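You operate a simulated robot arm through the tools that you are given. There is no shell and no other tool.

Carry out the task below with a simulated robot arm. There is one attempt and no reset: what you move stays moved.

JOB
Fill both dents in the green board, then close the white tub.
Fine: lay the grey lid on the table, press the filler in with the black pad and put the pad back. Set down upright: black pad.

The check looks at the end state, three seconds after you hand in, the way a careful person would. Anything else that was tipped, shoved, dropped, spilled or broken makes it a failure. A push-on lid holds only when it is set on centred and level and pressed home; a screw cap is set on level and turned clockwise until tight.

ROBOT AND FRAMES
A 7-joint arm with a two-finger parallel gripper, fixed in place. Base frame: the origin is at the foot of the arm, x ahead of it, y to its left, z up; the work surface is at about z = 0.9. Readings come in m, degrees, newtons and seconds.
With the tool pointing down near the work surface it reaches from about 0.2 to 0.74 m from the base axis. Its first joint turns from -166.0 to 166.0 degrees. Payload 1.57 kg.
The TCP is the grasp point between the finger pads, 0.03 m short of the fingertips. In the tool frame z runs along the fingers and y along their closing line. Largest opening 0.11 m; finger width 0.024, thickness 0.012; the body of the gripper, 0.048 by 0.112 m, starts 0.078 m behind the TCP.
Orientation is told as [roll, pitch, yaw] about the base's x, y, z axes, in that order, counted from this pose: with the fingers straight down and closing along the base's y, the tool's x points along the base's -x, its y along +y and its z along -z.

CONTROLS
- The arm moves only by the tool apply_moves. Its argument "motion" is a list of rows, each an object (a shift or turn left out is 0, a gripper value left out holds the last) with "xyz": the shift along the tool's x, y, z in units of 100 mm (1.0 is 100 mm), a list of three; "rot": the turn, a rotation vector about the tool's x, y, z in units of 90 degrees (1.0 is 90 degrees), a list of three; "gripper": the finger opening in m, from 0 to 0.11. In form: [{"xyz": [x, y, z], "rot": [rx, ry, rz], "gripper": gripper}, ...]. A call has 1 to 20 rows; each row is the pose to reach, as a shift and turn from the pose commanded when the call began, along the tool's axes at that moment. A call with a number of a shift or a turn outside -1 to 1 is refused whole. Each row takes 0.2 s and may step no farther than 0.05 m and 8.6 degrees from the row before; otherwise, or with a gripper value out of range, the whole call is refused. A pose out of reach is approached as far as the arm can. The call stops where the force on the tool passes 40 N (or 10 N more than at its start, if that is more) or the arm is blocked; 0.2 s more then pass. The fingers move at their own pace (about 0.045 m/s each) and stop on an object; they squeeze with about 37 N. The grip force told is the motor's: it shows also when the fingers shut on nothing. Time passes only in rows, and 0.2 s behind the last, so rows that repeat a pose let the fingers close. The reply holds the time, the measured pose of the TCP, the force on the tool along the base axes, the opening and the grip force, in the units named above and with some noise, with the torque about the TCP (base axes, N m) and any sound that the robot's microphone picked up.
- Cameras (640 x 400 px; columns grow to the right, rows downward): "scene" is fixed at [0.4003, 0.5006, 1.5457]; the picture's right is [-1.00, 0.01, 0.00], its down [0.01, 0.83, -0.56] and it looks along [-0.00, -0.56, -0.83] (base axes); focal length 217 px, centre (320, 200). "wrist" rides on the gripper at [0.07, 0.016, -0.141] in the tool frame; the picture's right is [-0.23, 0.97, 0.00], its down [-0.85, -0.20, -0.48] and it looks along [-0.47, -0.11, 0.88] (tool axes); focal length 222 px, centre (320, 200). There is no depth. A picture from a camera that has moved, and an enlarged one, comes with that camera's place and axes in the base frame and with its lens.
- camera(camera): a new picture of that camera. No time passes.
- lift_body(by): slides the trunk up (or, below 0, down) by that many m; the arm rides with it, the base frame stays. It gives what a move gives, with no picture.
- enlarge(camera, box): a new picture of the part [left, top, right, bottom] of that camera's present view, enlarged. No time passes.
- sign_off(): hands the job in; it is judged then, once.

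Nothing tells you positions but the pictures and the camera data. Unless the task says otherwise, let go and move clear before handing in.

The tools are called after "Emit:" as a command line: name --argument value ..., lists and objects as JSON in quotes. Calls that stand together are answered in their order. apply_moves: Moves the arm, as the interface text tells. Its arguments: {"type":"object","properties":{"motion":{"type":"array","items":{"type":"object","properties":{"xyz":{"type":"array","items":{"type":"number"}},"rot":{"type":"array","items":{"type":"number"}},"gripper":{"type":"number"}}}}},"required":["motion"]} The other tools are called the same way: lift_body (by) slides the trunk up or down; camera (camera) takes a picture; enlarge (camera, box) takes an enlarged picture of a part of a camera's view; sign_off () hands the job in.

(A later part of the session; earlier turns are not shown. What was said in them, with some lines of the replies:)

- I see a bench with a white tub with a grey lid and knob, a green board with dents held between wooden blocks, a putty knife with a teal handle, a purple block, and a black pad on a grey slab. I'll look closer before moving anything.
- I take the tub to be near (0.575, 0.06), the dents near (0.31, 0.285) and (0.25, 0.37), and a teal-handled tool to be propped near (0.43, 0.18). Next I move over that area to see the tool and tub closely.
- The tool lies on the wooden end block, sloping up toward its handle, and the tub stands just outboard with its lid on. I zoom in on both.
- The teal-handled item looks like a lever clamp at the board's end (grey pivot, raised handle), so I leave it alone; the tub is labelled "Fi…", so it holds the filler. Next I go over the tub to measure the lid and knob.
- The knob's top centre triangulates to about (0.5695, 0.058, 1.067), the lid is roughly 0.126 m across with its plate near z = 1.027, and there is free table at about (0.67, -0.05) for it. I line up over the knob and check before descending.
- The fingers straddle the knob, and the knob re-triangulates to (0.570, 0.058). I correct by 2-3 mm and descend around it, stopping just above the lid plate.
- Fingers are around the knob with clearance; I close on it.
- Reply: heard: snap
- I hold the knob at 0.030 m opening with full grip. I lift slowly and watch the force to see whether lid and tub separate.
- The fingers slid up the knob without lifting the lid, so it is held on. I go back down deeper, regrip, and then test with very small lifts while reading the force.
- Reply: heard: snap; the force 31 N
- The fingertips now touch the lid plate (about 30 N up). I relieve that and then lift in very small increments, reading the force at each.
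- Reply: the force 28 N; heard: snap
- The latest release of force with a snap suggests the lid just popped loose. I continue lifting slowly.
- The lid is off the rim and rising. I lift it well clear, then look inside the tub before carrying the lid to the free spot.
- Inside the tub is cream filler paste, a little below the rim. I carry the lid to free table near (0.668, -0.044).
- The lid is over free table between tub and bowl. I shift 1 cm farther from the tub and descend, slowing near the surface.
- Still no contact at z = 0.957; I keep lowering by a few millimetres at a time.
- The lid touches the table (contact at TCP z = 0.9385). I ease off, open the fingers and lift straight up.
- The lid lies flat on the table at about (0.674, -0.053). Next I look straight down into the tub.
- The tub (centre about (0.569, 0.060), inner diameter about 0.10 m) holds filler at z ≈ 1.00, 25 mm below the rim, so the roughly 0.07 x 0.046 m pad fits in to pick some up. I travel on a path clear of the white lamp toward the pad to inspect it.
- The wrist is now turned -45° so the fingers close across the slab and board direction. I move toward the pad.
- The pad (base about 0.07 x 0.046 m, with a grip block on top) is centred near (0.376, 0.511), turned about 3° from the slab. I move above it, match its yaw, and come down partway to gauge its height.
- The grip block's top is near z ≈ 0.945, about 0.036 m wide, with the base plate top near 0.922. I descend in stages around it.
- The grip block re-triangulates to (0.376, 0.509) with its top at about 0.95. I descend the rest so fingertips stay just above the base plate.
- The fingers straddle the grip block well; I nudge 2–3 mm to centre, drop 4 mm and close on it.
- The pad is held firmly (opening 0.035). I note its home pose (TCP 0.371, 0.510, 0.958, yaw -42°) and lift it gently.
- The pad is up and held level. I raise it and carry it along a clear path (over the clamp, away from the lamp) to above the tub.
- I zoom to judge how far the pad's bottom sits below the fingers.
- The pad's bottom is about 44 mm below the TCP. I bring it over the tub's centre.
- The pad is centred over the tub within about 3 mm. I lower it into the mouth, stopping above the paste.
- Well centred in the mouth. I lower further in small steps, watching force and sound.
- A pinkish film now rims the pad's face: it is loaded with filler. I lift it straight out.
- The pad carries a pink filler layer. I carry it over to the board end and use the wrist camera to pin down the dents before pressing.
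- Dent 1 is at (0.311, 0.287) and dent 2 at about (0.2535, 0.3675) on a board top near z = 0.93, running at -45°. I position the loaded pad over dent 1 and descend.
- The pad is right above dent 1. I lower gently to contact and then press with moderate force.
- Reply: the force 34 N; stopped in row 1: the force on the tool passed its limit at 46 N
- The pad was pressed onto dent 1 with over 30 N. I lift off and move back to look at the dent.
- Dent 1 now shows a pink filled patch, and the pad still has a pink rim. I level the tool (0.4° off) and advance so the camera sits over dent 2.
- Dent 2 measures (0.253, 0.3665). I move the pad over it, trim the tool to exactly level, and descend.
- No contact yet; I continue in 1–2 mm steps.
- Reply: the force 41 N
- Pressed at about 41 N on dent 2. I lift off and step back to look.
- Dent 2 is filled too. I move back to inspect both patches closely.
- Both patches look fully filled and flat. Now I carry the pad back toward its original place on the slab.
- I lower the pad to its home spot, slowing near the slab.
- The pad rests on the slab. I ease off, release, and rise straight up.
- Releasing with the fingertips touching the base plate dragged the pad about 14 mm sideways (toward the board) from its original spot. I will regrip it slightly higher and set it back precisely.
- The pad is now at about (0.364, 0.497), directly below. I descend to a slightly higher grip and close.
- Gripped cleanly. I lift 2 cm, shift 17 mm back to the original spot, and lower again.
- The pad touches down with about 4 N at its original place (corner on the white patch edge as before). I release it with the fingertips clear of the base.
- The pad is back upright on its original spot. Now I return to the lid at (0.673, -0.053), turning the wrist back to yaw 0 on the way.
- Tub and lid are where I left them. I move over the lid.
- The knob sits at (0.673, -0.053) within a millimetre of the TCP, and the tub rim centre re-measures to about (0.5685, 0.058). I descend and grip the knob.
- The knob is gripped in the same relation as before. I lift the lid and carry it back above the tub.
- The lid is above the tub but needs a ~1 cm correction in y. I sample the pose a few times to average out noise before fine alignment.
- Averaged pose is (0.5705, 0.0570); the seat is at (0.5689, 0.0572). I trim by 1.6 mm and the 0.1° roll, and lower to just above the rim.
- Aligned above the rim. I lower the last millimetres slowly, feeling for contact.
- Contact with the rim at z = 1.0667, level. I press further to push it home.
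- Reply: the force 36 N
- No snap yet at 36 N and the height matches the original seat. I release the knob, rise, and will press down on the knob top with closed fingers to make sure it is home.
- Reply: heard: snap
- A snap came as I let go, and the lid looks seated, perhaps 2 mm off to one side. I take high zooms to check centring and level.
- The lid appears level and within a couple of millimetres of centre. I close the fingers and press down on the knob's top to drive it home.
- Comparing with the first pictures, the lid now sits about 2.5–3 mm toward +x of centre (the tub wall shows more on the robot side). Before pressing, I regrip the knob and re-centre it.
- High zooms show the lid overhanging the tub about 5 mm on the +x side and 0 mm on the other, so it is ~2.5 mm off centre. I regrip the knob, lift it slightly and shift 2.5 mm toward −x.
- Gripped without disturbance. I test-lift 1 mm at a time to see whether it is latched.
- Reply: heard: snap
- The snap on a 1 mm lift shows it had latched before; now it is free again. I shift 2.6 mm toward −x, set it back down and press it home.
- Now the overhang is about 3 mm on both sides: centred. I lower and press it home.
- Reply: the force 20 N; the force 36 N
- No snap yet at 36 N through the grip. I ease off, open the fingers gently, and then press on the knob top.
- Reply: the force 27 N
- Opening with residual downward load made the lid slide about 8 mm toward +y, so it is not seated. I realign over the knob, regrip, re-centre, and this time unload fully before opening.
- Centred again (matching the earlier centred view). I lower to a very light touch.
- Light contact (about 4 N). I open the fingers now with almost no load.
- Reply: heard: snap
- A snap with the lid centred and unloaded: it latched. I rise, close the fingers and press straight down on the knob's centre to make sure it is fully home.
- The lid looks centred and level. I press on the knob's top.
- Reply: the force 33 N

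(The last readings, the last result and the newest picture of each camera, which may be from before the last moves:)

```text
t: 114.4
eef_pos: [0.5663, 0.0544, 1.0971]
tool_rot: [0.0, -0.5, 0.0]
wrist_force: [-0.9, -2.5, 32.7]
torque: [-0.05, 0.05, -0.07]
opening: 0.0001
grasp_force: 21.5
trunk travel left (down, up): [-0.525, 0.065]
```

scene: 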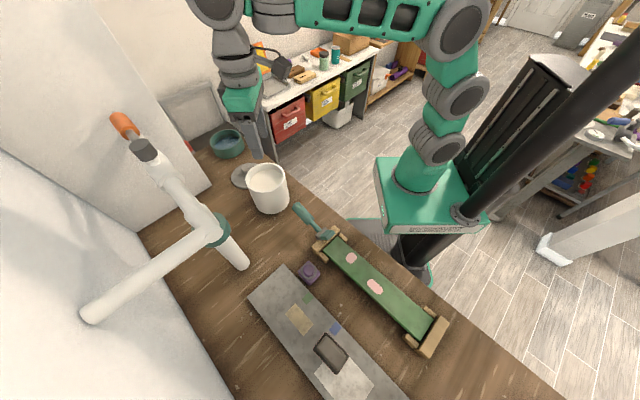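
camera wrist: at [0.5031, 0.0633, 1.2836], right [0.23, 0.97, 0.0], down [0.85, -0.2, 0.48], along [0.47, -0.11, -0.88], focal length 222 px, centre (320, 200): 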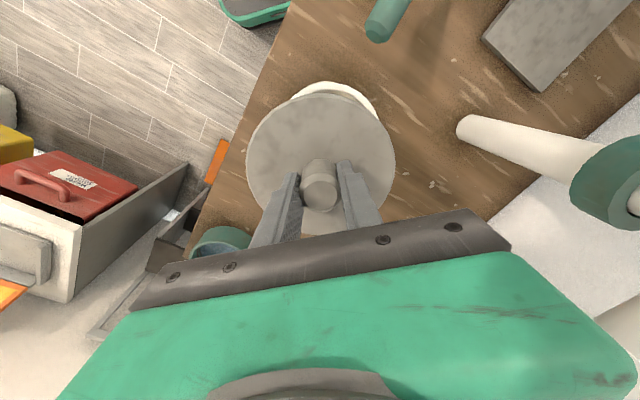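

32 N on the knob with no movement or further snap: it is home. I back off straight up and inspect.

Emit:
apply_moves --motion '[{"xyz": [0, 0, 0.005]}, {"xyz": [0, 0, 0.005]}, {"xyz": [0, 0, -0.03]}, {"xyz": [0, 0, -0.1]}, {"xyz": [0, 0, -0.4]}, {"xyz": [0, 0, -0.8]}]'

Emit:
enlarge --camera "scene" --box '[230, 150, 310, 220]'

Emit:
enlarge --camera "wrist" --box '[220, 50, 440, 190]'

Emit:
enlarge --camera "scene" --box '[238, 172, 258, 192]'

Emit:
enlarge --camera "scene" --box '[275, 165, 295, 185]'

```text
t: 115.8
eef_pos: [0.5653, 0.0549, 1.1719]
tool_rot: [0.0, 0.3, 0.0]
wrist_force: [-0.6, -0.4, 0.9]
torque: [0.02, 0.01, 0.0]
opening: 0.0001
grasp_force: 21.6
trunk travel left (down, up): [-0.525, 0.065]
```

```text
5.71 times, centred on (270, 185) of scene
camera zoom: at [0.4003, 0.5006, 1.5457], right [-1.0, 0.01, 0.0], down [0.01, 0.83, -0.56], along [0.0, -0.56, -0.83], focal length 1242 px, centre (606, 286)
```

zoom: 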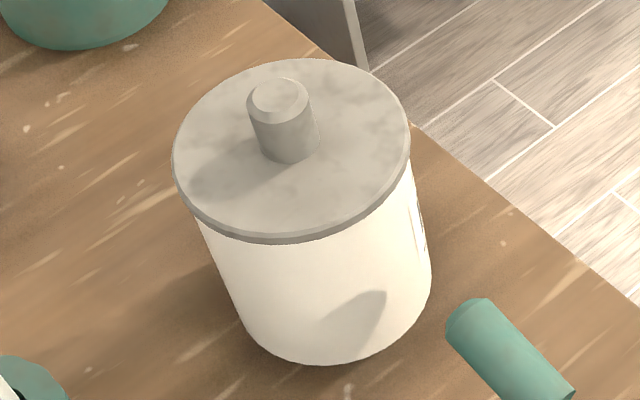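

```text
2.86 times, centred on (330, 120) of wrist
camera zoom: at [0.4972, 0.0719, 1.314], right [0.23, 0.97, 0.0], down [0.86, -0.2, 0.48], along [0.46, -0.11, -0.88], focal length 635 px, centre (291, 429)
```

zoom: 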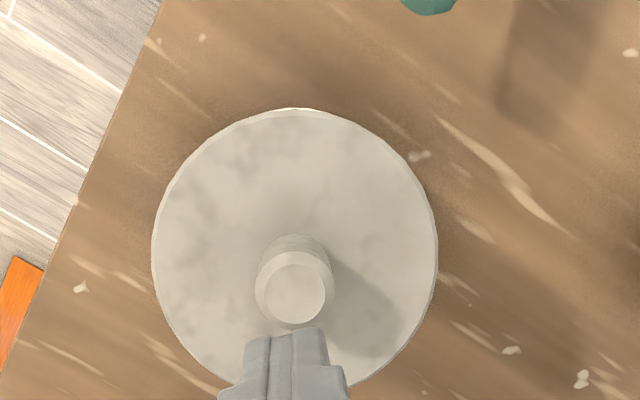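

```text
16.00 times, centred on (248, 182) of scene
camera zoom: at [0.4003, 0.5006, 1.5457], right [-1.0, 0.01, 0.0], down [0.01, 0.83, -0.56], along [0.0, -0.56, -0.83], focal length 3478 px, centre (1472, 488)
```

zoom: 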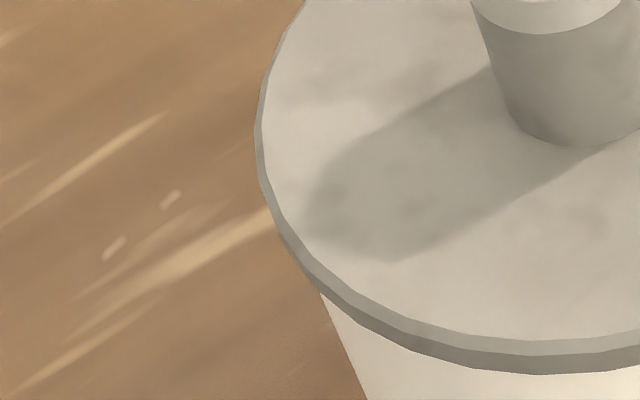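

```text
16.00 times, centred on (285, 175) of scene
camera zoom: at [0.4003, 0.5006, 1.5457], right [-1.0, 0.01, 0.0], down [0.01, 0.83, -0.56], along [0.0, -0.56, -0.83], focal length 3478 px, centre (880, 600)
```

zoom: 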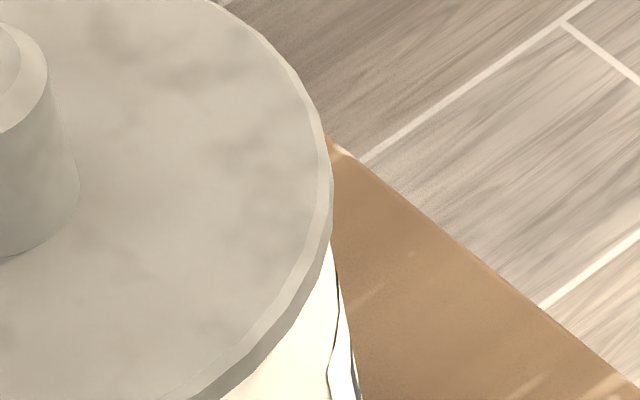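

The lid now matches its original position and height exactly, and it stayed latched under the press. I move the arm clear and check the whole scene.

Emit:
apply_moves --motion '[{"xyz": [0, 0, -0.4], "gripper": 0.05}, {"xyz": [0, 0, -0.8], "gripper": 0.05}, {"xyz": [0, 0, -1.0], "gripper": 0.05}]'

Emit:
apply_moves --motion '[{"xyz": [0.33, 0.25, 0]}, {"xyz": [0.66, 0.5, 0]}, {"xyz": [1.0, 0.75, 0]}]'

Emit:
apply_moves --motion '[{"xyz": [0.33, 0.15, -0.1]}, {"xyz": [0.66, 0.3, -0.2]}, {"xyz": [1.0, 0.45, -0.3]}]'

Emit:
camera --camera "scene"

Emit:
camera --camera "wrist"

Emit:
enlarge --camera "scene" --box '[290, 200, 450, 360]'

Emit:
enlarge --camera "scene" --box '[240, 260, 400, 400]'

Emit:
enlarge --camera "scene" --box '[200, 110, 320, 220]'

```text
t: 116.6
eef_pos: [0.5667, 0.0548, 1.2751]
tool_rot: [0.1, 0.0, 0.1]
wrist_force: [0.1, 0.1, -0.1]
torque: [0.01, -0.01, -0.01]
opening: 0.0502
grasp_force: 0.1
trunk travel left (down, up): [-0.525, 0.065]
```

```text
t: 117.4
eef_pos: [0.4648, 0.1283, 1.2738]
tool_rot: [0.0, 0.0, 0.1]
wrist_force: [0.1, 0.5, -0.3]
torque: [0.02, -0.02, -0.02]
opening: 0.0501
grasp_force: 0.1
trunk travel left (down, up): [-0.525, 0.065]
```

```text
t: 118.2
eef_pos: [0.3653, 0.1769, 1.3054]
tool_rot: [0.0, 0.0, 0.0]
wrist_force: [0.6, -0.4, 0.2]
torque: [0.04, 0.02, 0.02]
opening: 0.05
grasp_force: 0.0
trunk travel left (down, up): [-0.525, 0.065]
```

```text
taken
```

scene: 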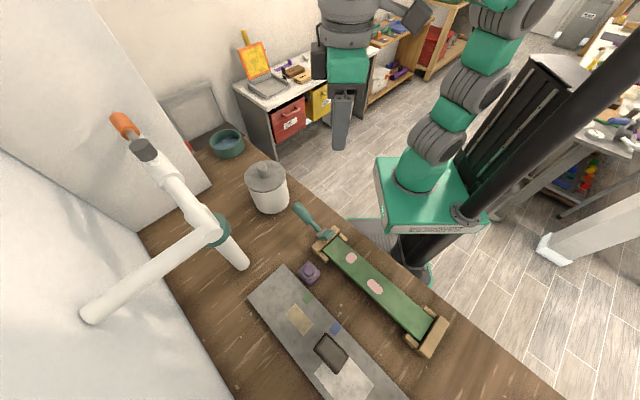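

```text
taken
camera wrist: at [0.2963, 0.193, 1.4465], right [0.23, 0.97, 0.0], down [0.85, -0.2, 0.48], along [0.47, -0.11, -0.88], focal length 222 px, centre (320, 200)
```

wrist: 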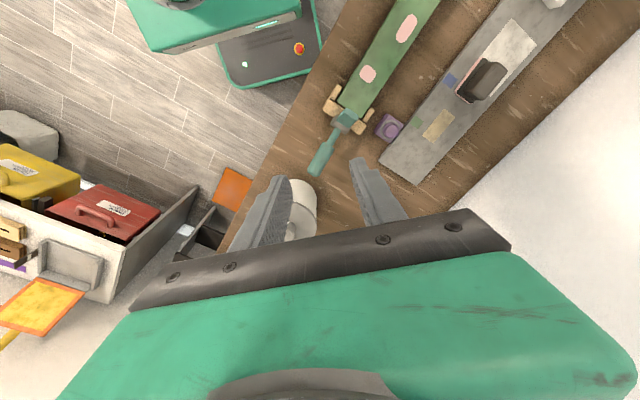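

```text
2.50 times, centred on (370, 280) of scene
camera zoom: at [0.4003, 0.5006, 1.5457], right [-1.0, 0.01, 0.0], down [0.01, 0.83, -0.56], along [0.0, -0.56, -0.83], focal length 544 px, centre (195, 0)
```

zoom: 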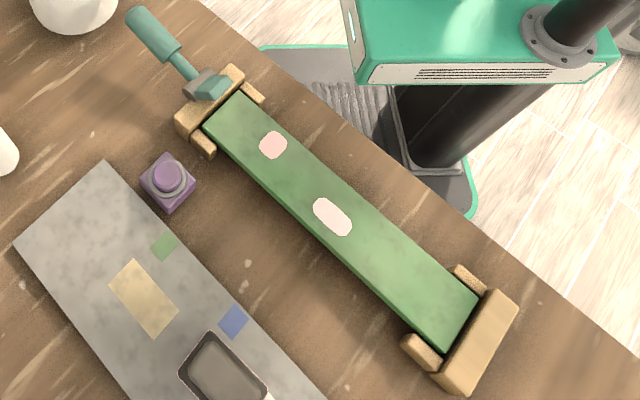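

```text
2.86 times, centred on (320, 330) of scene
camera zoom: at [0.4003, 0.5006, 1.5457], right [-1.0, 0.01, 0.0], down [0.01, 0.83, -0.56], along [0.0, -0.56, -0.83], focal length 621 px, centre (320, -171)
```

zoom: 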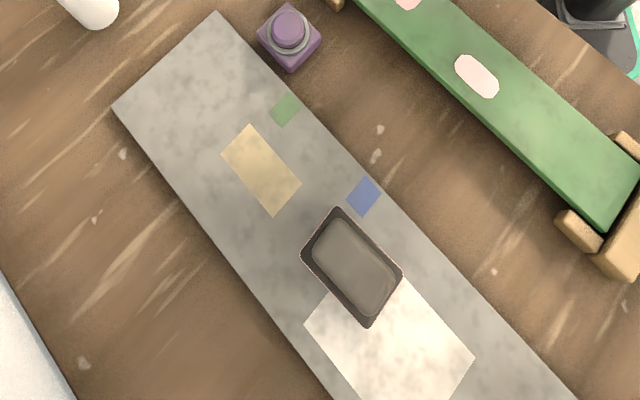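

```text
3.64 times, centred on (260, 165) of scene
camera zoom: at [0.4003, 0.5006, 1.5457], right [-1.0, 0.01, 0.0], down [0.01, 0.83, -0.56], along [0.0, -0.56, -0.83], focal length 790 px, centre (538, 327)
```

zoom: 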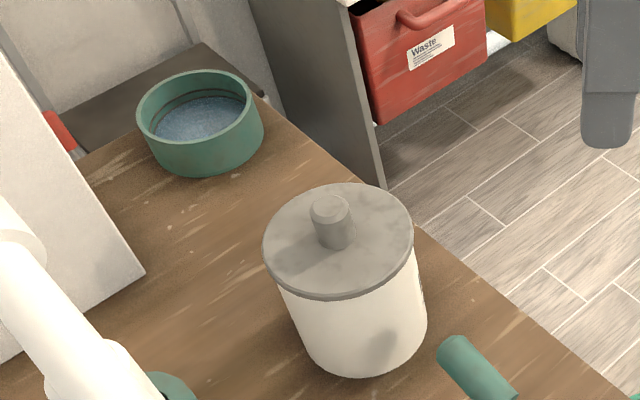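

Emit:
enlarge --camera "wrist" --box '[340, 0, 440, 110]'

Emit:
enlarge --camera "scene" --box '[335, 240, 395, 300]'

Emit:
enlarge --camera "scene" --box '[310, 330, 360, 380]'

```text
3.64 times, centred on (390, 55) of wrist
camera zoom: at [0.2963, 0.193, 1.4465], right [0.23, 0.97, 0.0], down [0.85, -0.2, 0.48], along [0.47, -0.11, -0.88], focal length 808 px, centre (66, 727)
```

zoom: 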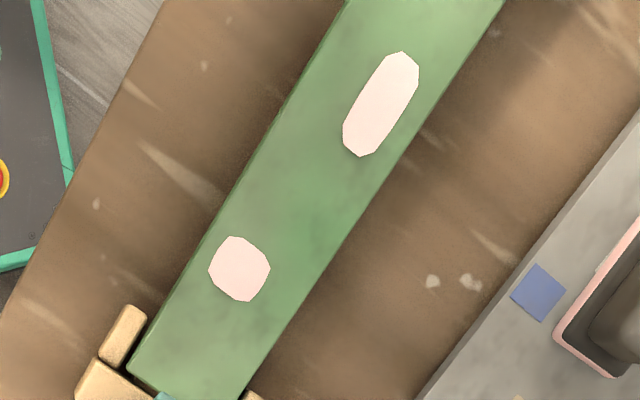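

```text
6.67 times, centred on (365, 270) of scene
camera zoom: at [0.4003, 0.5006, 1.5457], right [-1.0, 0.01, 0.0], down [0.01, 0.83, -0.56], along [0.0, -0.56, -0.83], focal length 1449 px, centre (20, -267)
```

zoom: 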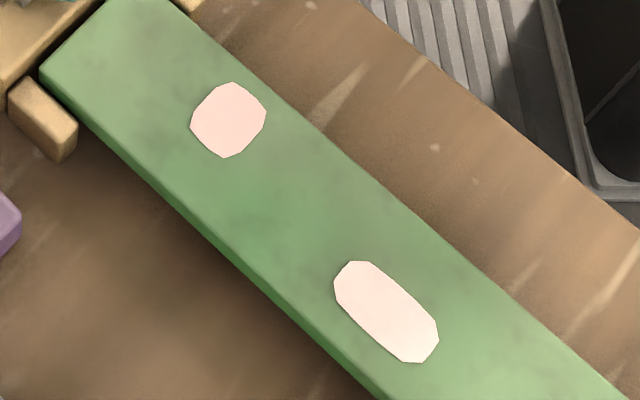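

```text
8.00 times, centred on (335, 355) of scene
camera zoom: at [0.4003, 0.5006, 1.5457], right [-1.0, 0.01, 0.0], down [0.01, 0.83, -0.56], along [0.0, -0.56, -0.83], focal length 1739 px, centre (200, -1040)
```

zoom: 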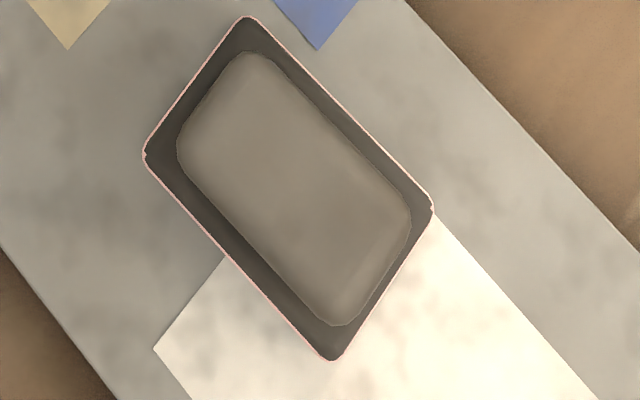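

Both dents are covered with filler, the pad is upright on its original spot, and nothing else appears disturbed. The tub lid is centred and level; it snapped on and was pressed down. The arm is clear, so I hand in.

Emit:
sign_off

```text
The job is handed in.
```

I finished the job and handed it in; I haven't seen the verdict.

- **Dents:** both are covered with filler, pressed in with the black pad at roughly 40 N each.
- **Black pad:** it is upright on the grey slab in its original spot. My first release dragged it about 14 mm, so I picked it up and set it down again. It still has some filler on its underside and edges.
- **Tub lid:** it is centred to within about a millimetre and looks level. It snapped when I released it, and it didn't move when I pressed on the knob with about 33 N. It took three tries: the first sat about 2.5 mm off centre, and on the second the lid slid about 8 mm.
- **Everything else:** the final pictures show nothing else moved. The clamp, purple block, water bowl and white lamp are where they were, and the arm is clear.

I'm relying on the snap to say the lid is locked on, because lifting it to check would have unseated it.
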